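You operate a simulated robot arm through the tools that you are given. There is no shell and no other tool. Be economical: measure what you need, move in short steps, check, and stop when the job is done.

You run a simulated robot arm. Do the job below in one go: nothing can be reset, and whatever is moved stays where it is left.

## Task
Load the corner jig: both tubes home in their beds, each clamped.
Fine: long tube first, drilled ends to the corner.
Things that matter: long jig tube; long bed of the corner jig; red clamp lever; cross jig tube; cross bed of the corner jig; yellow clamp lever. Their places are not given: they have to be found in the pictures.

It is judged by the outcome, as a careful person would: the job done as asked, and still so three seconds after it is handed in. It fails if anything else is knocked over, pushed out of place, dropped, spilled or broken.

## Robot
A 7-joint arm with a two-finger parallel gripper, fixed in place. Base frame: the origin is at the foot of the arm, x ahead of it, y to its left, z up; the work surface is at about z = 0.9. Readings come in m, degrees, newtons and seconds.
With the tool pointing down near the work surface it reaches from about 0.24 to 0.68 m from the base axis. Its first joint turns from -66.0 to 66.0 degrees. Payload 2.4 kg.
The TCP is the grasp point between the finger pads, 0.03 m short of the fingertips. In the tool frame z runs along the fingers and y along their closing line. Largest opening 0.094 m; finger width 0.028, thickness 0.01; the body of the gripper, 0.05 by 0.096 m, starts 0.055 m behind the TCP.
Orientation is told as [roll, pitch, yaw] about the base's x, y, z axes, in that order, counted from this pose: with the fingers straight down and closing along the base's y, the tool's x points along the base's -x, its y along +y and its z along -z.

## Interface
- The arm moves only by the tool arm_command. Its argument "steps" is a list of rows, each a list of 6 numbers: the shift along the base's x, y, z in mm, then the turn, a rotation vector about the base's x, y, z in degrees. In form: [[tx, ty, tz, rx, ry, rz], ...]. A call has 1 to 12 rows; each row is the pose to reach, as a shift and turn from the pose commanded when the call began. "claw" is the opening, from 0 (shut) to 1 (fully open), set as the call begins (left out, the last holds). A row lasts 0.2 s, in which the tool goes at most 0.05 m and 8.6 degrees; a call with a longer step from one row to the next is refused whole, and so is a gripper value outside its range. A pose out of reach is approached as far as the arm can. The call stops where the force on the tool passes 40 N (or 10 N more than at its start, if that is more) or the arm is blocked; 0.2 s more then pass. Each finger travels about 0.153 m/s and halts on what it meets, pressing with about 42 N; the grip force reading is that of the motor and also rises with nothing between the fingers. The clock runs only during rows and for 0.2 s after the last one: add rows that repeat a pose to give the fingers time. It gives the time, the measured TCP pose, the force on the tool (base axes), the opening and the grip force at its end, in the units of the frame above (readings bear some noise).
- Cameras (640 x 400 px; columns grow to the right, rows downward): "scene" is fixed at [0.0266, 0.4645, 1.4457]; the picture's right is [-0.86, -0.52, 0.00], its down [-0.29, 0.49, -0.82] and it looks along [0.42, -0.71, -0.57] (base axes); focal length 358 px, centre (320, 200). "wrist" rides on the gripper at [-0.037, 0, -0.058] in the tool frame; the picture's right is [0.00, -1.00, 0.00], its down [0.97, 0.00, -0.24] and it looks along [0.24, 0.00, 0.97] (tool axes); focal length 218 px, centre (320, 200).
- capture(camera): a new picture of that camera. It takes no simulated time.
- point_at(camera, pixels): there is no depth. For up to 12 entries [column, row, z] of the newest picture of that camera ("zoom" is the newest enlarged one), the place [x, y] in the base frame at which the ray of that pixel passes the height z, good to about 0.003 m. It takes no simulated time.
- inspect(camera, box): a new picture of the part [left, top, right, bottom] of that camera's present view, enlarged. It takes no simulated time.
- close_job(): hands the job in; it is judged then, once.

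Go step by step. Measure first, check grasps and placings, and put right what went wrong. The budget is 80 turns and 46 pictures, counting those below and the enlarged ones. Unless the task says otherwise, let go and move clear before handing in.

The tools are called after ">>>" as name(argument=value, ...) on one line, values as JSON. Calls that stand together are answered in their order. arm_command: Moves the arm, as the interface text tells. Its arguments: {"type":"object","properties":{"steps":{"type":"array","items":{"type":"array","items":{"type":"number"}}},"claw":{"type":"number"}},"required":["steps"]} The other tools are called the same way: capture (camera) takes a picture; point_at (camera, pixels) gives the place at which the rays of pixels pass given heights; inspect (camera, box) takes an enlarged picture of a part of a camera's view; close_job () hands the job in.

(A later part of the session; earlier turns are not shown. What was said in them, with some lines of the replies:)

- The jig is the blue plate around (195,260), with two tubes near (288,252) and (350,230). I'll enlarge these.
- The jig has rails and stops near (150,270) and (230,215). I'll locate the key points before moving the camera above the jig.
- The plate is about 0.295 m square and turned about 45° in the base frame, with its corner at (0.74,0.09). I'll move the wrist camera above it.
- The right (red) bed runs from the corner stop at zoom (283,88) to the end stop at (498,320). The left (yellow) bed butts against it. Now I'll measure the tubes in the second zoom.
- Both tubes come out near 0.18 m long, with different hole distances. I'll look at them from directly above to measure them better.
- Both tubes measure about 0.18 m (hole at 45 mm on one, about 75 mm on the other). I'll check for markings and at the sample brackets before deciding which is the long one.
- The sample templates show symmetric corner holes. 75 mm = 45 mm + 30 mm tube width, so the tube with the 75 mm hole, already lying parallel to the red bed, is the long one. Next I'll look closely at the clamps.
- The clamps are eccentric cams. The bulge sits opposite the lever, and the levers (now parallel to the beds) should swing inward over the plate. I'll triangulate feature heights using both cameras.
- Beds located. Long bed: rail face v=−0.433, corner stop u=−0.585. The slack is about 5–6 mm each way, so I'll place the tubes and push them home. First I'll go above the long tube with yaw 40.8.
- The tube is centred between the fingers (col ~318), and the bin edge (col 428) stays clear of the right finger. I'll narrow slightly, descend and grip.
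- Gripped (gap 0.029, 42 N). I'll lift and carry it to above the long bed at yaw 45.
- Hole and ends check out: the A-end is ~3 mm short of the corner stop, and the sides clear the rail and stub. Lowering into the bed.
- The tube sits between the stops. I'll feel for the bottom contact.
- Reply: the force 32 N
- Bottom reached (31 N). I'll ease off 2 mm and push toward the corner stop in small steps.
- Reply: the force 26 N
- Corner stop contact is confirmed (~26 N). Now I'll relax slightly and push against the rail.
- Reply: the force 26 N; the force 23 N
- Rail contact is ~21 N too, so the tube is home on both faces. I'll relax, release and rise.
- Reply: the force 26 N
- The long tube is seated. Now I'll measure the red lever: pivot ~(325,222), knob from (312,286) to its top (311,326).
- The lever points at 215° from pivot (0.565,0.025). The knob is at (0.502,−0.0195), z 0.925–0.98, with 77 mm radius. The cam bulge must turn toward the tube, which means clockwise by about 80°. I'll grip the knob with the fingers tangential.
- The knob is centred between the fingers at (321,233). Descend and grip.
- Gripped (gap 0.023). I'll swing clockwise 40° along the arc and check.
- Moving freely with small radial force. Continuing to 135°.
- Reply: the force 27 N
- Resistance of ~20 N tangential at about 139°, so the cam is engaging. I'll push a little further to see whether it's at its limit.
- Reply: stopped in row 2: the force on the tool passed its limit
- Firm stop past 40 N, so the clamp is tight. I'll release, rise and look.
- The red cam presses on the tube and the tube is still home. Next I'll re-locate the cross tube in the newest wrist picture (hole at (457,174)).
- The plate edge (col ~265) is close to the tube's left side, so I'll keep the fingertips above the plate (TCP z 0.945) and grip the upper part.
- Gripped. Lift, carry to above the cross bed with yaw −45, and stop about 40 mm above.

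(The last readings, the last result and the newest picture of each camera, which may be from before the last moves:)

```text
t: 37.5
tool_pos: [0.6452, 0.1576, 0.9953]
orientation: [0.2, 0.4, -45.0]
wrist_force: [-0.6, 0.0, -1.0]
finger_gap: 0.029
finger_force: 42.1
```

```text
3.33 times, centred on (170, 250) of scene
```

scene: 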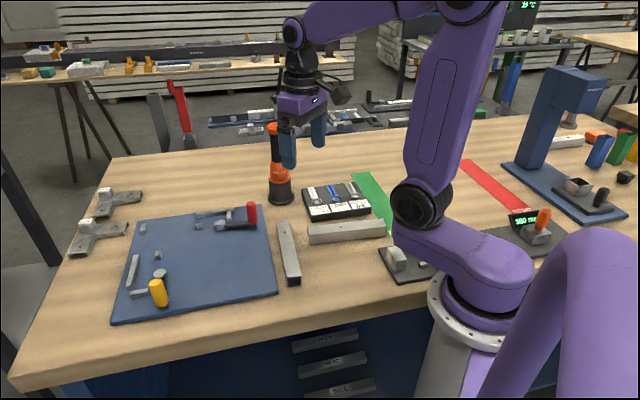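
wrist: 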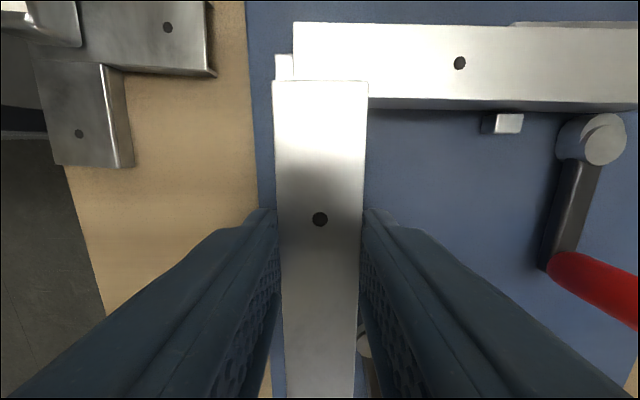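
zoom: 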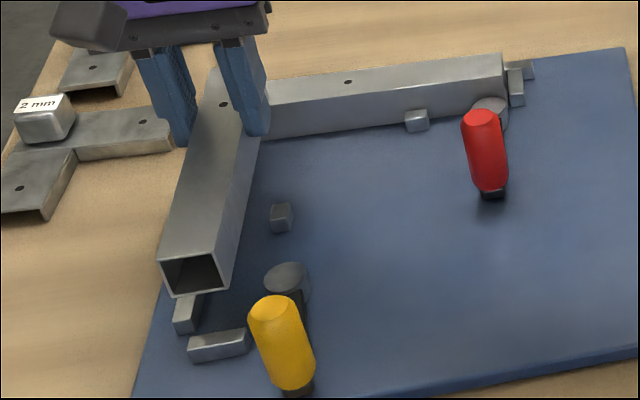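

>>> point_at(camera="wrist", pixels=[[273, 83, 0.98], [368, 83, 0.98], [320, 219, 0.98], [460, 63, 0.941], [440, 99, 0.941], [293, 52, 0.926], [540, 103, 0.941]])

>>> point_at(camera="zoom", pixels=[[173, 298, 0.95], [225, 291, 0.95], [195, 346, 0.912], [190, 338, 0.925], [246, 329, 0.925], [173, 328, 0.912], [200, 300, 0.912]])

```text
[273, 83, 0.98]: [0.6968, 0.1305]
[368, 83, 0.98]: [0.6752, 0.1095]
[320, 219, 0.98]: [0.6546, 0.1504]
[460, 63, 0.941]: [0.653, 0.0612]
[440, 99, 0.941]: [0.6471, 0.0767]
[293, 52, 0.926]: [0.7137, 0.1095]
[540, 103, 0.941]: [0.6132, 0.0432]
```

```text
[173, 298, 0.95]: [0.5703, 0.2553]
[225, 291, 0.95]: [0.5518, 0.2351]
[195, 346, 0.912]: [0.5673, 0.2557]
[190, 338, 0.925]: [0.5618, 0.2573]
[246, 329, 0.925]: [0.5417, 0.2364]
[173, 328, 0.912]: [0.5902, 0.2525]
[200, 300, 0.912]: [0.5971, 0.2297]
```

The A-end is ~3 mm from the long tube, and the sides look ~2–3 mm clear. I'll nudge 1 mm inward and lower.

>>> arm_command(steps=[[-0.7, -0.7, -12, 0, 0, 0], [-0.7, -0.7, -24, 0, 0, 0], [-0.7, -0.7, -32, 0, 0, 0], [-0.7, -0.7, -36, 0, 0, 0], [-0.7, -0.7, -38, 0, 0, 0], [-0.7, -0.7, -38, 0, 0, 0]])

>>> inspect(camera="scene", box=[90, 200, 250, 310])

```text
t: 38.9
tool_pos: [0.6435, 0.1578, 0.957]
orientation: [0.3, 0.3, -45.0]
wrist_force: [-1.3, -1.7, 1.9]
finger_gap: 0.0292
finger_force: 41.9
```

```text
3.64 times, centred on (170, 255) of scene
```

zoom: 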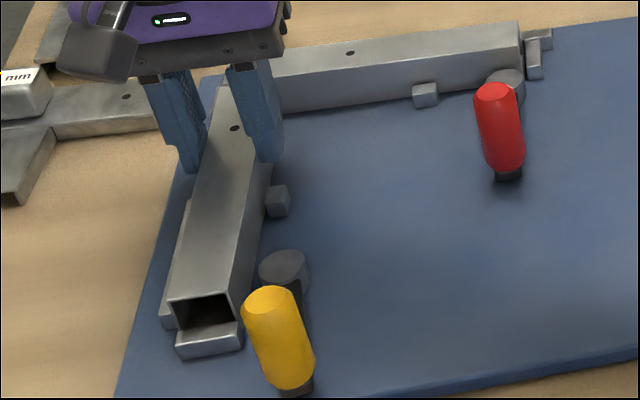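

It's between the rail, stub and end stop. Feel for the bottom.

>>> arm_command(steps=[[0, 0, -1, 0, 0, 0], [0, 0, -2, 0, 0, 0], [0, 0, -2, 0, 0, 0]])

```text
t: 39.7
tool_pos: [0.6439, 0.158, 0.9573]
orientation: [0.4, 0.3, -45.0]
wrist_force: [-7.4, -7.4, 24.8]
finger_gap: 0.0291
finger_force: 41.8
```

Bottom contact (25 N). I'll ease up and push toward the long tube (−v).

>>> arm_command(steps=[[0, 0, 1.3, 0, 0, 0], [0.7, -0.7, 1.3, 0, 0, 0], [1.4, -1.4, 1.3, 0, 0, 0], [2.1, -2.1, 1.3, 0, 0, 0], [2.5, -2.5, 1.3, 0, 0, 0], [2.5, -2.5, 1.3, 0, 0, 0]])

```text
t: 41.1
tool_pos: [0.6459, 0.1549, 0.9567]
orientation: [0.3, 0.6, -44.9]
wrist_force: [-12.1, 0.6, 17.4]
finger_gap: 0.029
finger_force: 41.7
```

>>> arm_command(steps=[[0, 0, 0.7, 0, 0, 0], [0.7, -0.7, 0.7, 0, 0, 0], [1.2, -1.2, 0.7, 0, 0, 0], [1.2, -1.2, 0.7, 0, 0, 0]])

```text
t: 42.1
tool_pos: [0.6476, 0.1541, 0.955]
orientation: [0.3, 0.4, -45.1]
wrist_force: [-2.4, 1.1, 2.8]
finger_gap: 0.0291
finger_force: 42.1
```

>>> arm_command(steps=[[0.5, -0.5, 0, 0, 0, 0], [1.0, -1.0, 0, 0, 0, 0], [1.5, -1.5, 0, 0, 0, 0], [1.5, -1.5, 0, 0, 0, 0]])

>>> inspect(camera="wrist", box=[240, 0, 480, 150])

```text
t: 43.1
tool_pos: [0.6482, 0.1531, 0.9567]
orientation: [0.1, 0.4, -44.8]
wrist_force: [-7.5, 4.6, -0.5]
finger_gap: 0.0291
finger_force: 42.2
```

```text
2.67 times, centred on (360, 75) of wrist
```

zoom: 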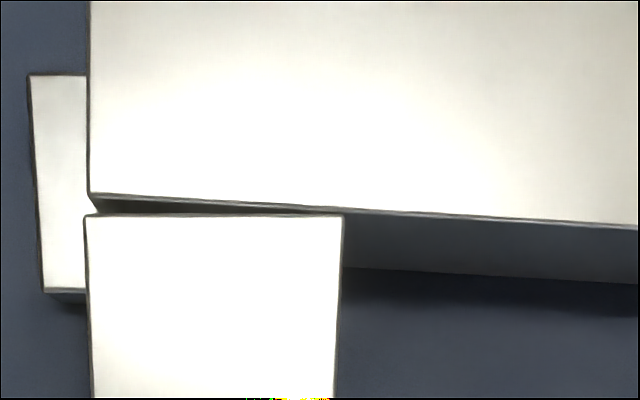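

The wrist zoom shows a wedge gap (~2 mm on the left), suggesting one tube is turned slightly. I'll check the angles.

>>> point_at(camera="zoom", pixels=[[90, 193, 0.941], [640, 226, 0.941], [342, 270, 0.912], [640, 284, 0.912], [86, 216, 0.941], [342, 214, 0.941], [92, 396, 0.941], [334, 396, 0.941]])

>>> capture(camera="wrist")

```text
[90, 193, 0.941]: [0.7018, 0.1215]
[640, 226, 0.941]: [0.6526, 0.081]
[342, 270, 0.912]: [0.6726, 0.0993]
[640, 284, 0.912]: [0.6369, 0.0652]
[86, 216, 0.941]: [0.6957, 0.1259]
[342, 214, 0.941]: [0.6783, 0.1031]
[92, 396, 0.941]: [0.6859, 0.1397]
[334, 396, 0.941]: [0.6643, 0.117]
```

```text
7 pictures are left
```

wrist: 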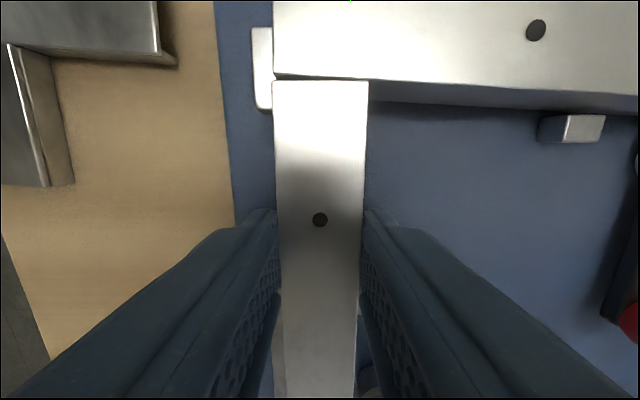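

>>> inspect(camera="scene", box=[140, 195, 240, 255])

```text
6.40 times, centred on (190, 225) of scene
```

zoom: 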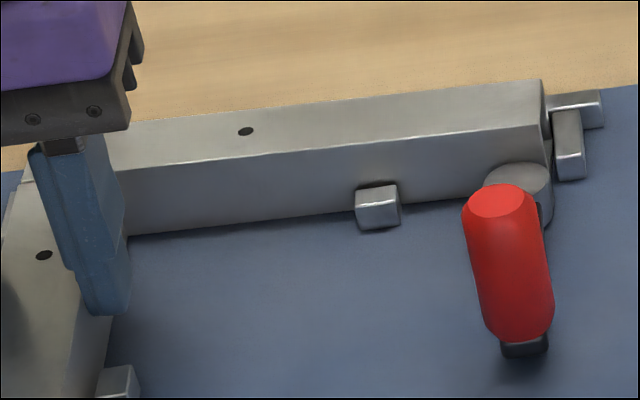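

>>> point_at(camera="zoom", pixels=[[130, 237, 0.912], [350, 215, 0.912], [485, 201, 0.912], [130, 170, 0.941], [544, 123, 0.941], [120, 127, 0.941], [540, 80, 0.941], [548, 110, 0.926], [600, 91, 0.926], [602, 103, 0.926], [356, 196, 0.926], [362, 188, 0.926]])

```text
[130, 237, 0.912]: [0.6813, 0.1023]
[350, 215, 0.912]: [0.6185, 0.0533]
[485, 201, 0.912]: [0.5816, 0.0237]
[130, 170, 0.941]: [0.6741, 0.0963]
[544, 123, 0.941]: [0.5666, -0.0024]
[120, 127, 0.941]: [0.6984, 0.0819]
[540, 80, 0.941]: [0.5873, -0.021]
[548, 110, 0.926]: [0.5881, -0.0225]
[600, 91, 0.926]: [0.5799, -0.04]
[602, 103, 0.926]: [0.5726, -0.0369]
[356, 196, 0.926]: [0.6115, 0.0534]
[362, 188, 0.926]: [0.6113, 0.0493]
```

Comparing edges, the long tube's edge (slope 3.4° in the zoom) isn't parallel to the stop's edges (flat). So it was left ~2–3° skewed with its clamp end off the rail, because I released it under preload with the grip beyond the rail's span. I'll set the cross tube back 2.5 mm and release it relaxed, then reopen the red clamp and reseat the long tube by gripping it mid-rail.

>>> arm_command(steps=[[-0.9, 0.9, 0, 0, 0, 0], [-1.8, 1.8, 0, 0, 0, 0], [-2.5, 2.5, -0.3, 0, 0, 0], [-2.5, 2.5, -0.3, 0, 0, 0]])

>>> arm_command(steps=[[0, 0, 0, 0, 0, 0], [0, 0, 0, 0, 0, 0], [0, 0, 30, 0, 0, 0], [0, 0, 70, 0, 0, 0], [0, 0, 100, 0, 0, 0]], claw=0.5)

```text
t: 44.1
tool_pos: [0.6468, 0.1536, 0.9563]
orientation: [0.3, 0.2, -45.1]
wrist_force: [-0.4, -0.4, -1.7]
finger_gap: 0.0291
finger_force: 42.5
```

```text
t: 45.3
tool_pos: [0.6459, 0.1541, 1.0582]
orientation: [0.4, 0.4, -45.1]
wrist_force: [-0.2, -0.3, -0.2]
finger_gap: 0.0472
finger_force: 0.0
```

>>> arm_command(steps=[[-40, -22, 10, -0.4, -0.4, 0], [-80, -44, 20, -0.4, -0.4, 0], [-120, -66, 20, -0.4, -0.4, 0], [-136, -79, 20, -0.4, -0.4, 0], [-136, -79, 20, -0.4, -0.4, 0]], claw=0.55)

>>> inspect(camera="wrist", box=[90, 0, 370, 170])

```text
t: 46.5
tool_pos: [0.5099, 0.0762, 1.0761]
orientation: [0.2, -0.2, -45.0]
wrist_force: [0.0, 0.3, -0.2]
finger_gap: 0.0516
finger_force: 0.0
```

```text
2.29 times, centred on (230, 85) of wrist
```

zoom: 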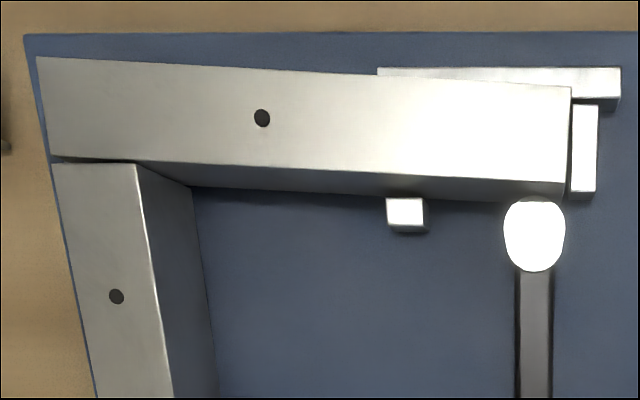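

Confirmed: the tube is skewed ~3.2°, touching only the rail's corner-side end, with the far end off the rail. I'll grip it mid-rail, fingertips just above the rail top (0.926), with yaw exactly 45 to square it, then press it flush.

>>> arm_command(steps=[[10, -5, 5, -0.2, 0.2, 8.2], [20, -10, 5, -0.2, 0.2, 16.4], [30, -15, 5, -0.2, 0.2, 24.6], [40, -20, 5, -0.2, 0.2, 32.8], [50, -25, 5, -0.2, 0.2, 41], [60, -30, 5, -0.2, 0.2, 49.2], [70, -37, 5, -0.2, 0.2, 57.4], [80, -43, 5, -0.2, 0.2, 65.6], [90, -50, 0, -0.2, 0.2, 73.8], [101.8, -55.7, -10, -0.2, 0.2, 82], [101.8, -55.7, -30, -0.2, 0.2, 90], [101.8, -55.7, -50, -0.2, 0.2, 90]], claw=0.5)

>>> arm_command(steps=[[0, 0, 0, 0, 0, 0]])

```text
t: 49.1
tool_pos: [0.6115, 0.0212, 1.0282]
orientation: [0.2, 0.0, 45.3]
wrist_force: [0.3, 1.0, -0.3]
finger_gap: 0.0469
finger_force: 0.0
```

```text
t: 49.5
tool_pos: [0.6115, 0.0202, 1.0276]
orientation: [0.1, 0.0, 45.1]
wrist_force: [-0.4, -0.1, 0.4]
finger_gap: 0.047
finger_force: 0.0
```

Descending to z 0.961 with contact watch.

>>> arm_command(steps=[[0, 0, -25, 0, 0, 0], [0, 0, -45, 0, 0, 0], [0, 0, -58, 0, 0, 0], [0, 0, -66, 0, 0, 0], [0, 0, -66, 0, 0, 0]])

>>> arm_command(steps=[[0, 0, 0, 0, 0, 0], [0, 0, 0, 0, 0, 0], [0, 0, 0, 0, 0, 0]], claw=0)

```text
t: 50.7
tool_pos: [0.6123, 0.0214, 0.9608]
orientation: [0.1, 0.0, 45.0]
wrist_force: [0.2, -0.7, 0.1]
finger_gap: 0.047
finger_force: 0.0
```

```text
t: 51.5
tool_pos: [0.6107, 0.0214, 0.961]
orientation: [0.3, 0.1, 45.2]
wrist_force: [-9.4, 5.3, -1.2]
finger_gap: 0.029
finger_force: 41.9
```

Squared (gap 0.029) and already pressing the rail with ~10 N. Now I'll push to the corner stop.

>>> arm_command(steps=[[0.6, 0.6, 0, 0, 0, 0], [1.2, 1.2, 0, 0, 0, 0], [1.8, 1.8, 0, 0, 0, 0], [1.8, 1.8, 0, 0, 0, 0]])

```text
t: 52.5
tool_pos: [0.6126, 0.0236, 0.962]
orientation: [0.4, 0.2, 45.0]
wrist_force: [-23.4, 5.3, 4.4]
finger_gap: 0.029
finger_force: 42.1
```

>>> arm_command(steps=[[-0.4, 0.4, 0, 0, 0, 0], [0.2, 1.0, 0, 0, 0, 0], [0.8, 1.6, 0, 0, 0, 0], [0.8, 1.6, 0, 0, 0, 0]])

```text
t: 53.5
tool_pos: [0.6126, 0.0215, 0.9615]
orientation: [0.4, 0.4, 44.9]
wrist_force: [-26.7, -1.9, 7.9]
finger_gap: 0.0292
finger_force: 42.2
```

Contact on both faces (20 N, 17 N). I'll unload most of it before releasing this time.

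>>> arm_command(steps=[[-1.1, 0, 0, 0, 0, 0], [-2.2, -0.1, 0, 0, 0, 0], [-2.2, -0.1, 0, 0, 0, 0]])

```text
t: 54.3
tool_pos: [0.6117, 0.0234, 0.9614]
orientation: [0.2, 0.2, 45.0]
wrist_force: [-9.5, -5.2, 0.5]
finger_gap: 0.0294
finger_force: 41.5
```

>>> arm_command(steps=[[-0.5, -0.3, 0, 0, 0, 0], [-0.5, -0.3, 0, 0, 0, 0]])

>>> arm_command(steps=[[0, 0, 0, 0, 0, 0], [0, 0, 0, 0, 0, 0], [0, 0, 25, 0, 0, 0], [0, 0, 60, 0, 0, 0], [0, 0, 95, 0, 0, 0]], claw=0.45)

```text
t: 54.9
tool_pos: [0.6119, 0.0224, 0.9608]
orientation: [0.1, 0.0, 44.9]
wrist_force: [-7.8, -5.8, 0.8]
finger_gap: 0.029
finger_force: 42.2
```

```text
t: 56.1
tool_pos: [0.6122, 0.0238, 1.0553]
orientation: [0.1, 0.1, 45.0]
wrist_force: [0.2, -1.0, 0.5]
finger_gap: 0.0421
finger_force: 0.0
```

Return to the view above the red knob (yaw −45) to check the tube's squareness.

>>> arm_command(steps=[[-10, 5, 21, 0, 0, -8.2], [-20, 10, 21, 0, 0, -16.4], [-30, 15, 21, 0, 0, -24.6], [-40, 20, 21, 0, 0, -32.8], [-50, 25, 21, 0, 0, -41], [-60, 30, 21, 0, 0, -49.2], [-70, 37, 21, 0, 0, -57.4], [-80, 43, 21, 0, 0, -65.6], [-90, 50, 21, 0, 0, -73.8], [-102.3, 51.5, 21, 0, 0, -82], [-102.3, 51.5, 21, 0, 0, -90], [-102.3, 51.5, 21, 0, 0, -90]], claw=0.55)

>>> inspect(camera="wrist", box=[90, 0, 370, 170])

```text
t: 58.7
tool_pos: [0.5099, 0.0753, 1.0769]
orientation: [0.1, -0.1, -45.1]
wrist_force: [-2.0, 0.3, 0.9]
finger_gap: 0.0514
finger_force: 0.0
```

```text
2.29 times, centred on (230, 85) of wrist
```

zoom: 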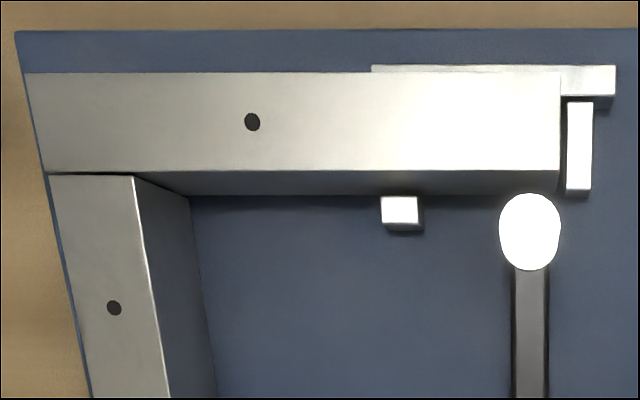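

The long tube is now parallel to the rail and at the stop. Re-grip the red knob to tighten the cam.

>>> arm_command(steps=[[0, -1, -40, 0, 0, 0], [0, -1, -80, 0, 0, 0], [0, -1, -114, 0, 0, 0], [0, -1, -114, 0, 0, 0]])

>>> arm_command(steps=[[0, 0, 0, 0, 0, 0], [0, 0, 0, 0, 0, 0], [0, 0, 0, 0, 0, 0]], claw=0)

>>> arm_command(steps=[[1, 1, 0, 0, 0, 0], [2, 2, 0, 0, 0, -1], [3, 3, 0, 0, 0, -2], [4, 4, 0, 0, 0, -3], [4, 4, 0, 0, 0, -3]])

```text
t: 59.7
tool_pos: [0.5112, 0.0753, 0.9625]
orientation: [0.1, 0.1, -45.0]
wrist_force: [0.6, -0.1, 0.3]
finger_gap: 0.0517
finger_force: 0.1
```

```text
t: 60.5
tool_pos: [0.5092, 0.0741, 0.9628]
orientation: [0.0, 0.0, -45.1]
wrist_force: [-11.7, -7.0, -1.4]
finger_gap: 0.0233
finger_force: 45.2
```

```text
t: 61.6
tool_pos: [0.5092, 0.0735, 0.9629]
orientation: [-0.6, 0.3, -48.2]
wrist_force: [-11.7, -5.8, 6.9]
finger_gap: 0.0237
finger_force: 45.1
stopped in row 5: the force on the tool passed its limit (the readings are from after the stop); the commanded pose is now the measured one
```

The lever is at its mechanical limit. Release, and move to above the cross tube mid-rail.

>>> arm_command(steps=[[0, 0, 0, 0, 0, 0], [0, 0, 0, 0, 0, 0], [0, 0, 40, 0, 0, 0], [0, 0, 75, 0, 0, 0], [0, 0, 95, 0.6, -0.3, 3.2], [27, 39, 95, 0.6, -0.3, 3.2], [54, 78, 95, 0.6, -0.3, 3.2], [80, 115, 95, 0.6, -0.3, 3.2], [92.2, 131.9, 80, 0.6, -0.3, 3.2], [92.2, 131.9, 60, 0.6, -0.3, 3.2], [92.2, 131.9, 60, 0.6, -0.3, 3.2]], claw=0.45)

>>> capture(camera="wrist")

```text
t: 64.0
tool_pos: [0.6037, 0.2062, 1.0217]
orientation: [0.1, 0.6, -44.9]
wrist_force: [-1.0, -0.9, 0.8]
finger_gap: 0.0424
finger_force: 0.0
```

```text
3 pictures are left
```

wrist: 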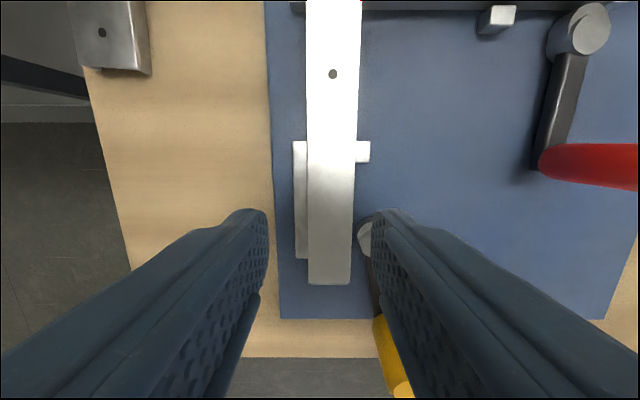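

The tube is ~7 mm to the right of TCP (col 331), lying at the stub side. I'll recentre, keep clear of the cam at (368,235), descend and grip.

>>> arm_command(steps=[[-2.1, -7.7, 0, 0, -0.5, 0], [-2.1, -7.7, -25, 0, -0.5, 0], [-2.1, -7.7, -45, 0, -0.5, 0], [-2.1, -7.7, -55, 0, -0.5, 0], [-2.1, -7.7, -60, 0, -0.5, 0], [-2.1, -7.7, -60, 0, -0.5, 0]])

>>> arm_command(steps=[[0, 0, 0, 0, 0, 0], [0, 0, 0, 0, 0, 0], [0, 0, 0, 0, 0, 0]], claw=0)

```text
t: 65.4
tool_pos: [0.602, 0.1992, 0.9615]
orientation: [0.5, 0.2, -44.8]
wrist_force: [-0.5, 0.1, 0.2]
finger_gap: 0.0426
finger_force: 0.0
```

```text
t: 66.2
tool_pos: [0.6012, 0.1983, 0.9619]
orientation: [0.6, 0.1, -44.9]
wrist_force: [0.0, -0.3, 0.1]
finger_gap: 0.0287
finger_force: 41.6
```

Gripped squarely. Push toward the cross rail (−u).

>>> arm_command(steps=[[0.8, 0.8, 0, 0, 0, 0.0], [1.6, 1.6, 0, 0, 0, 0], [2.4, 2.4, 0, 0, 0, 0], [3.2, 3.2, 0, 0, 0, 0], [3.6, 3.6, 0, 0, 0, 0], [3.6, 3.6, 0, 0, 0, 0]])

```text
t: 67.6
tool_pos: [0.602, 0.1992, 0.9617]
orientation: [-0.1, 0.2, -45.0]
wrist_force: [-23.8, -18.7, 10.1]
finger_gap: 0.0293
finger_force: 41.8
```

Rail contact (30 N). Relax it and push against the long tube (−v).

>>> arm_command(steps=[[-1.6, -1.6, 0, 0, 0, 0], [-1.0, -2.2, 0, 0, 0, 0], [-0.4, -2.8, 0, 0, 0, 0], [0.2, -3.4, 0, 0, 0, 0], [0.2, -3.4, 0, 0, 0, 0]])

```text
t: 68.8
tool_pos: [0.6034, 0.1992, 0.9636]
orientation: [0.1, 0.4, -44.8]
wrist_force: [-21.5, -10.6, 5.1]
finger_gap: 0.029
finger_force: 41.8
```

>>> arm_command(steps=[[-1.0, -1.0, 0, 0, 0, 0], [-0.4, -1.6, 0, 0, 0, 0], [0.2, -2.2, 0, 0, 0, 0], [0.2, -2.2, 0, 0, 0, 0]])

```text
t: 69.8
tool_pos: [0.6045, 0.1968, 0.9614]
orientation: [0.3, 0.1, -45.0]
wrist_force: [-12.8, -4.4, -0.1]
finger_gap: 0.029
finger_force: 41.9
```

>>> arm_command(steps=[[0.3, -1.1, 0, 0, 0, 0], [0.9, -1.7, 0, 0, 0, 0], [1.5, -2.3, 0, 0, 0, 0], [1.5, -2.3, 0, 0, 0, 0]])

```text
t: 70.8
tool_pos: [0.6055, 0.1954, 0.9627]
orientation: [0.5, 0.3, -44.8]
wrist_force: [-14.7, 1.5, 0.8]
finger_gap: 0.029
finger_force: 41.8
```

>>> arm_command(steps=[[0.3, -0.7, 0, 0, 0, 0], [0.8, -1.2, 0, 0, 0, 0], [0.8, -1.2, 0, 0, 0, 0]])

>>> inspect(camera="wrist", box=[250, 0, 450, 120])

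```text
t: 71.6
tool_pos: [0.6065, 0.1956, 0.9613]
orientation: [0.4, 0.3, -44.8]
wrist_force: [-18.0, 7.4, 3.2]
finger_gap: 0.029
finger_force: 41.8
```

```text
3.20 times, centred on (350, 60) of wrist
```

zoom: 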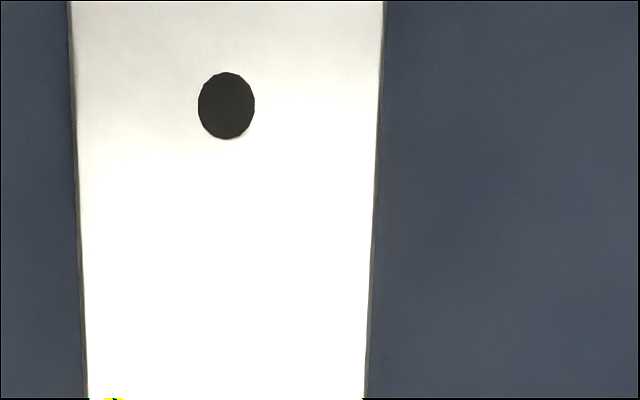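

v force is now 18 N, so it's in contact with the long tube, and u is ~7 N on the rail. Unload and release.

>>> arm_command(steps=[[-0.8, 0.6, 0, 0, 0, 0], [-1.6, 1.2, 0, 0, 0, 0], [-1.6, 1.2, 0, 0, 0, 0]])

```text
t: 72.4
tool_pos: [0.6065, 0.1955, 0.9619]
orientation: [0.6, 0.1, -44.9]
wrist_force: [-9.2, 8.1, -0.5]
finger_gap: 0.0291
finger_force: 42.3
```

>>> arm_command(steps=[[-0.6, 0.5, 0, 0, 0, 0], [-0.6, 0.5, 0, 0, 0, 0]])

>>> arm_command(steps=[[0, 0, 0, 0, 0, 0], [0, 0, 0, 0, 0, 0], [0, 0, 30, 0, 0, 0], [0, 0, 65, 0, 0, 0], [-40, 17, 75, -0.3, 0, 5], [-80, 34, 75, -0.3, 0, 9.8], [-118, 51.5, 65, -0.3, 0, 9.8], [-118, 51.5, 57, -0.3, 0, 9.8], [-118, 51.5, 57, -0.3, 0, 9.8]], claw=0.45)

>>> capture(camera="wrist")

```text
t: 73.0
tool_pos: [0.6058, 0.1946, 0.9627]
orientation: [0.6, 0.1, -44.9]
wrist_force: [-3.2, 6.3, -1.4]
finger_gap: 0.0292
finger_force: 41.9
```

```text
t: 75.0
tool_pos: [0.4863, 0.2464, 1.0183]
orientation: [0.3, 0.0, -35.0]
wrist_force: [-0.1, 0.0, 0.0]
finger_gap: 0.0421
finger_force: 0.0
```

```text
1 pictures are left
```

wrist: 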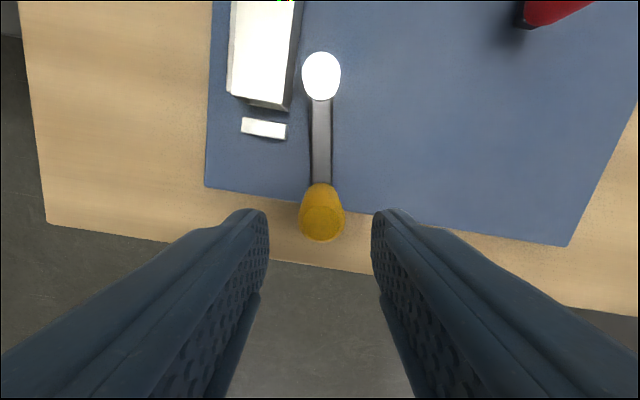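

The knob is centred at (321,225). Descend and grip.

>>> arm_command(steps=[[0, 0, -20, 0, 0, 0], [0, 0, -40, 0, 0, 0], [0, 0, -55.5, 0, 0, 0], [0, 0, -55.5, 0, 0, 0]])

>>> arm_command(steps=[[0, 0, 0, 0, 0, 0], [0, 0, 0, 0, 0, 0], [0, 0, 0, 0, 0, 0]], claw=0)

```text
t: 76.0
tool_pos: [0.4872, 0.2463, 0.9631]
orientation: [0.3, -0.1, -35.0]
wrist_force: [-1.0, 1.1, 0.8]
finger_gap: 0.0423
finger_force: 0.0
```

```text
t: 76.8
tool_pos: [0.4859, 0.2448, 0.9635]
orientation: [0.2, 0.1, -35.1]
wrist_force: [1.0, 0.8, -0.2]
finger_gap: 0.0233
finger_force: 44.9
```

Swing counterclockwise 40°.

>>> arm_command(steps=[[-5.5, -9.0, 0, 0, 0, 8], [-9.6, -18.7, 0, 0, 0, 16], [-12.4, -28.8, 0, 0, 0, 24], [-13.7, -39.3, 0, 0, 0, 32], [-13.5, -49.8, 0, 0, 0, 40], [-13.5, -49.8, 0, 0, 0, 40]])

```text
t: 78.2
tool_pos: [0.4725, 0.1949, 0.9631]
orientation: [0.2, 0.0, 4.9]
wrist_force: [-12.6, -1.3, 16.4]
finger_gap: 0.0235
finger_force: 46.0
```

>>> arm_command(steps=[[0.6, -10.6, 0.5, 0, 0, 8], [3.2, -21.0, 0.5, 0, 0, 16], [7.7, -30.8, 0.5, 0, 0, 24], [13.5, -39.8, 0.5, 0, 0, 32], [20.6, -48.0, 0.5, 0, 0, 40], [20.6, -48.0, 0.5, 0, 0, 40]])

```text
t: 79.6
tool_pos: [0.4964, 0.1482, 0.9628]
orientation: [0.2, -0.2, 44.9]
wrist_force: [4.6, 0.0, -14.5]
finger_gap: 0.0234
finger_force: 45.3
```

At ~222° without hard resistance yet. Push on until the stop.

>>> arm_command(steps=[[1.4, -1.2, 0, 0, 0, 1], [2.8, -2.4, 0, 0, 0, 2], [4.2, -3.5, 0, 0, 0, 3], [5.6, -4.6, 0, 0, 0, 4.5], [7, -5.6, 0, 0, 0, 6], [7, -5.6, 0, 0, 0, 6]])

```text
t: 80.8
tool_pos: [0.4956, 0.149, 0.963]
orientation: [0.7, 0.3, 51.2]
wrist_force: [-11.5, 2.2, 7.0]
finger_gap: 0.0239
finger_force: 44.9
stopped in row 6: the force on the tool passed its limit (the readings are from after the stop); the commanded pose is now the measured one
```

The yellow lever is at its limit (>40 N, no motion). Release, retreat upward and take the final overhead view.

>>> arm_command(steps=[[0, 0, 0, 0, 0, 0], [0, 0, 0, 0, 0, 0], [0, 0, 40, 0, 0, 0], [0, 0, 80, 0, 0, -8], [0, 0, 120, 0, 0, -16], [10, -10, 150, 0, 0, -24], [30, -25, 180, 0, 0, -32], [55, -45, 187, 0, 0, -40], [82, -61, 187, 0, 0, -46], [82, -61, 187, 0, 0, -51], [82, -61, 187, 0, 0, -51]], claw=0.5)

>>> inspect(camera="wrist", box=[150, 20, 470, 220])

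```text
t: 83.2
tool_pos: [0.5786, 0.0863, 1.1509]
orientation: [0.7, 0.2, 0.0]
wrist_force: [0.3, -0.4, 0.9]
finger_gap: 0.0472
finger_force: 0.1
```

```text
2.00 times, centred on (310, 120) of wrist
```

zoom: 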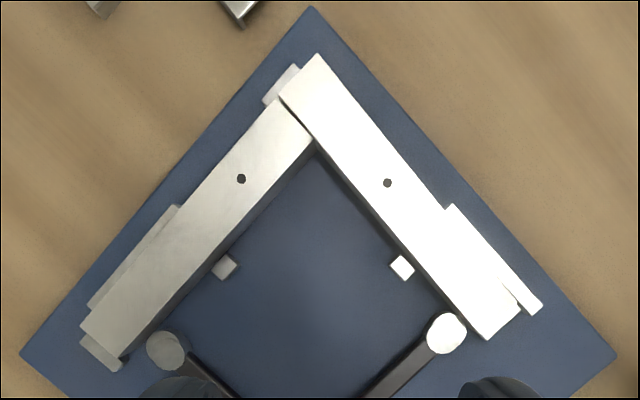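

>>> point_at(camera="zoom", pixels=[[318, 54, 0.941], [445, 208, 0.941], [279, 98, 0.941], [487, 339, 0.941], [521, 313, 0.941], [450, 204, 0.926], [542, 305, 0.926], [283, 100, 0.941], [80, 326, 0.941], [122, 358, 0.941], [314, 143, 0.941], [276, 102, 0.941]])

```text
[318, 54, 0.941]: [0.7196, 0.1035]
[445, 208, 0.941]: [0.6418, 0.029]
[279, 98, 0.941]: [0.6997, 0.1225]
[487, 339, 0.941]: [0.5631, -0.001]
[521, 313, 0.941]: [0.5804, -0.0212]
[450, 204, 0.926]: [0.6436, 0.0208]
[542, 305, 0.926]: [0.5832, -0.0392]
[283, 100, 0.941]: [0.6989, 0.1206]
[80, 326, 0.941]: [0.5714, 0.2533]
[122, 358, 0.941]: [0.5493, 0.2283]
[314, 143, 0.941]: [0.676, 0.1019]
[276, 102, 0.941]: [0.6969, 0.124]
```

The final view shows the long tube skewed again by ~3° (rail 44.8°, tube 41.9°): the cross push turned it, since the cam leaves a little play. I'll re-square it mid-rail as before with the levers closed. Its corner end will then nudge the cross tube back into plain contact.

>>> arm_command(steps=[[0, 0, 0, -0.6, -0.1, 0], [0, 0, 0, -0.6, -0.1, 0]])

>>> arm_command(steps=[[6, -11, -5, 0, 0, 7.5], [12, -22, -15, 0, 0, 15], [18, -33, -30, 0, 0, 22.5], [24, -44, -50, 0, 0, 30], [30, -55, -75, 0, 0, 37.5], [33.1, -64.3, -100, 0, 0, 45], [33.1, -64.3, -123, 0, 0, 45], [33.1, -64.3, -123, 0, 0, 45], [33.1, -64.3, -123, 0, 0, 45]], claw=0.5)

```text
t: 83.8
tool_pos: [0.5788, 0.0854, 1.1493]
orientation: [0.0, 0.2, 0.1]
wrist_force: [0.1, 0.1, 0.3]
finger_gap: 0.0469
finger_force: 0.0
```

```text
t: 85.8
tool_pos: [0.612, 0.0238, 1.0259]
orientation: [0.1, 0.1, 45.1]
wrist_force: [0.6, -0.4, 0.1]
finger_gap: 0.0469
finger_force: 0.1
```

>>> arm_command(steps=[[0, -0.8, -25, 0, 0, 0], [0, -0.8, -45, 0, 0, 0], [0, -0.8, -58, 0, 0, 0], [0, -0.8, -65, 0, 0, 0], [0, -0.8, -65, 0, 0, 0]])

>>> arm_command(steps=[[0, 0, 0, 0, 0, 0], [0, 0, 0, 0, 0, 0], [0, 0, 0, 0, 0, 0], [0, 0, 0, 0, 0, 0]], claw=0)

```text
t: 87.0
tool_pos: [0.612, 0.0223, 0.9616]
orientation: [0.1, 0.2, 45.2]
wrist_force: [0.5, 0.1, 0.5]
finger_gap: 0.047
finger_force: 0.1
```

```text
t: 88.0
tool_pos: [0.6123, 0.0218, 0.9622]
orientation: [0.1, 0.2, 45.1]
wrist_force: [-8.5, 4.5, 0.9]
finger_gap: 0.0289
finger_force: 41.7
```

Squared again (gap 0.0289) with ~9 N on the rail. Push gently to the corner stop.

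>>> arm_command(steps=[[0.6, 0.6, 0, 0, 0, 0], [1.2, 1.2, 0, 0, 0, 0], [1.8, 1.8, 0, 0, 0, 0], [1.8, 1.8, 0, 0, 0, 0]])

```text
t: 89.0
tool_pos: [0.6118, 0.0234, 0.9618]
orientation: [0.3, 0.4, 45.2]
wrist_force: [-17.3, 2.9, 0.0]
finger_gap: 0.0291
finger_force: 41.8
```

Stop contact. Unload nearly fully, then check before release.

>>> arm_command(steps=[[-0.8, 0.1, 0, 0, 0, 0], [-1.6, 0.1, 0, 0, 0, 0], [-1.6, 0.1, 0, 0, 0, 0]])

```text
t: 89.8
tool_pos: [0.6121, 0.0242, 0.9628]
orientation: [0.0, 0.1, 45.1]
wrist_force: [-7.3, 1.9, -4.2]
finger_gap: 0.0291
finger_force: 41.6
5 turns are left
```

Residuals are small (4–6 N). Release, rise, and turn to above the cross tube to square it with one gentle grip as well.

>>> arm_command(steps=[[-0.3, 0.2, 0, 0, 0, 0], [-0.3, 0.2, 0, 0, 0, 0]])

>>> arm_command(steps=[[0, 0, 0, 0, 0, 0], [0, 0, 0, 0, 0, 0], [0, 0, 25, 0, 0, 0], [0, 0, 60, 0, 0, 0], [0, 0, 100, 0, 0, 0]], claw=0.45)

>>> arm_command(steps=[[-5, 15, 5, 0, 0, -8.2], [-10, 30, 5, 0, 0, -16.4], [-15, 45, 5, 0, 0, -24.6], [-20, 60, 5, 0, 0, -32.8], [-25, 75, 5, 0, 0, -41], [-25, 95, 5, 0, 0, -49.2], [-20, 115, 5, 0, 0, -57.4], [-15, 135, 5, 0, 0, -65.6], [-10, 155, 5, 0, 0, -73.8], [-7.5, 171.8, 0, 0, 0, -82], [-7.5, 171.8, -20, 0, 0, -90], [-7.5, 171.8, -40, 0, 0, -90]])

>>> arm_command(steps=[[0, 0, 0, 0, 0, 0]])

```text
t: 90.4
tool_pos: [0.6123, 0.0241, 0.9613]
orientation: [-0.1, 0.1, 45.1]
wrist_force: [-5.2, 2.5, -2.0]
finger_gap: 0.0287
finger_force: 41.5
```

```text
t: 91.6
tool_pos: [0.6126, 0.0237, 1.0639]
orientation: [0.1, 0.2, 45.2]
wrist_force: [-0.6, -0.1, -0.7]
finger_gap: 0.0425
finger_force: 0.1
```

```text
t: 94.2
tool_pos: [0.6057, 0.1959, 1.0217]
orientation: [0.2, 0.2, -45.0]
wrist_force: [0.6, 0.4, -0.5]
finger_gap: 0.042
finger_force: 0.1
```

```text
t: 94.6
tool_pos: [0.6059, 0.1947, 1.0211]
orientation: [0.1, 0.3, -45.0]
wrist_force: [0.1, 1.2, -0.4]
finger_gap: 0.0424
finger_force: 0.1
4 turns are left
```

>>> arm_command(steps=[[0, 0, -25, 0, 0, 0], [0, 0, -45, 0, 0, 0], [0, 0, -55, 0, 0, 0], [0, 0, -59.5, 0, 0, 0], [0, 0, -59.5, 0, 0, 0]])

>>> arm_command(steps=[[0, 0, 0, 0, 0, 0], [0, 0, 0, 0, 0, 0], [0, 0, 0, 0, 0, 0]], claw=0)

```text
t: 95.8
tool_pos: [0.6051, 0.1962, 0.9626]
orientation: [0.1, 0.2, -44.8]
wrist_force: [-0.9, 0.1, -0.4]
finger_gap: 0.0425
finger_force: 0.0
```

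```text
t: 96.6
tool_pos: [0.6058, 0.1959, 0.9623]
orientation: [0.0, 0.3, -44.9]
wrist_force: [0.0, 0.0, 0.6]
finger_gap: 0.0291
finger_force: 42.0
3 turns are left
```

Square and unstressed. A light 1 mm nudge to the rail, then release and retreat.

>>> arm_command(steps=[[0.4, 0.4, 0, 0, 0, 0], [0.7, 0.7, 0, 0, 0, 0], [0.7, 0.7, 0, 0, 0, 0]])

>>> arm_command(steps=[[0, 0, 0, 0, 0, 0], [0, 0, 0, 0, 0, 0], [0, 0, 25, 0, 0, 0], [0, 0, 60, 0, 0, 0], [0, 0, 100, 0, 0, 0], [-40, -20, 130, 0, 0, 0], [-80, -40, 150, 0, 0, 0], [-80, -40, 150, 0, 0, 0]], claw=0.45)

```text
t: 97.4
tool_pos: [0.6047, 0.195, 0.9629]
orientation: [-0.1, 0.2, -44.9]
wrist_force: [-2.5, -1.6, -0.7]
finger_gap: 0.0292
finger_force: 41.5
```

```text
refused: row 6 steps farther than a row can; nothing moved
2 turns are left
```

The last row step was too long, so nothing moved. I'll release and retreat with shorter steps.

>>> arm_command(steps=[[0, 0, 0, 0, 0, 0], [0, 0, 0, 0, 0, 0], [0, 0, 25, 0, 0, 0], [0, 0, 60, 0, 0, 0], [0, 0, 95, 0, 0, 0], [0, 0, 130, 0, 0, 0], [-20, -10, 150, 0, 0, 0], [-20, -10, 150, 0, 0, 0]], claw=0.45)

```text
t: 99.2
tool_pos: [0.5856, 0.1844, 1.111]
orientation: [0.0, 0.2, -45.0]
wrist_force: [0.3, 0.6, -0.4]
finger_gap: 0.0423
finger_force: 0.0
1 turns are left
```

Both tubes are in their beds with drilled ends to the corner and both levers at their stops, though the red cam leaves slight play and the final re-squaring was checked by force and finger gap only (no pictures left).

>>> close_job()

```text
The job is handed in.
```

I loaded both tubes with their drilled ends to the corner and turned both clamp levers to their stops. I couldn't confirm the final seating by picture, because the picture budget was used up.

- **Long tube:** I took the tube with its hole about 75 mm from the end as the long one, since both tubes measure about 180 mm. Seating the cross tube turned it about 3° off its rail. I squared it again with both levers closed. Force and finger gap then showed it against the rail and the corner stop.
- **Cross tube:** I squared it last with a light push toward its rail. Contact with the long tube was felt earlier (18 N) but not rechecked after the long tube moved.
- **Clamps:** Both levers stopped hard past 40 N. The red cam seems to leave about 2–3 mm of play on a squared tube, so its hold may be loose. I didn't check whether the yellow cam presses on the cross tube.
- **Order:** The long tube went in first, but I reseated it twice while the cross tube was already in its bed.

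The gripper is open and clear of the jig, and I saw nothing else knocked or moved.
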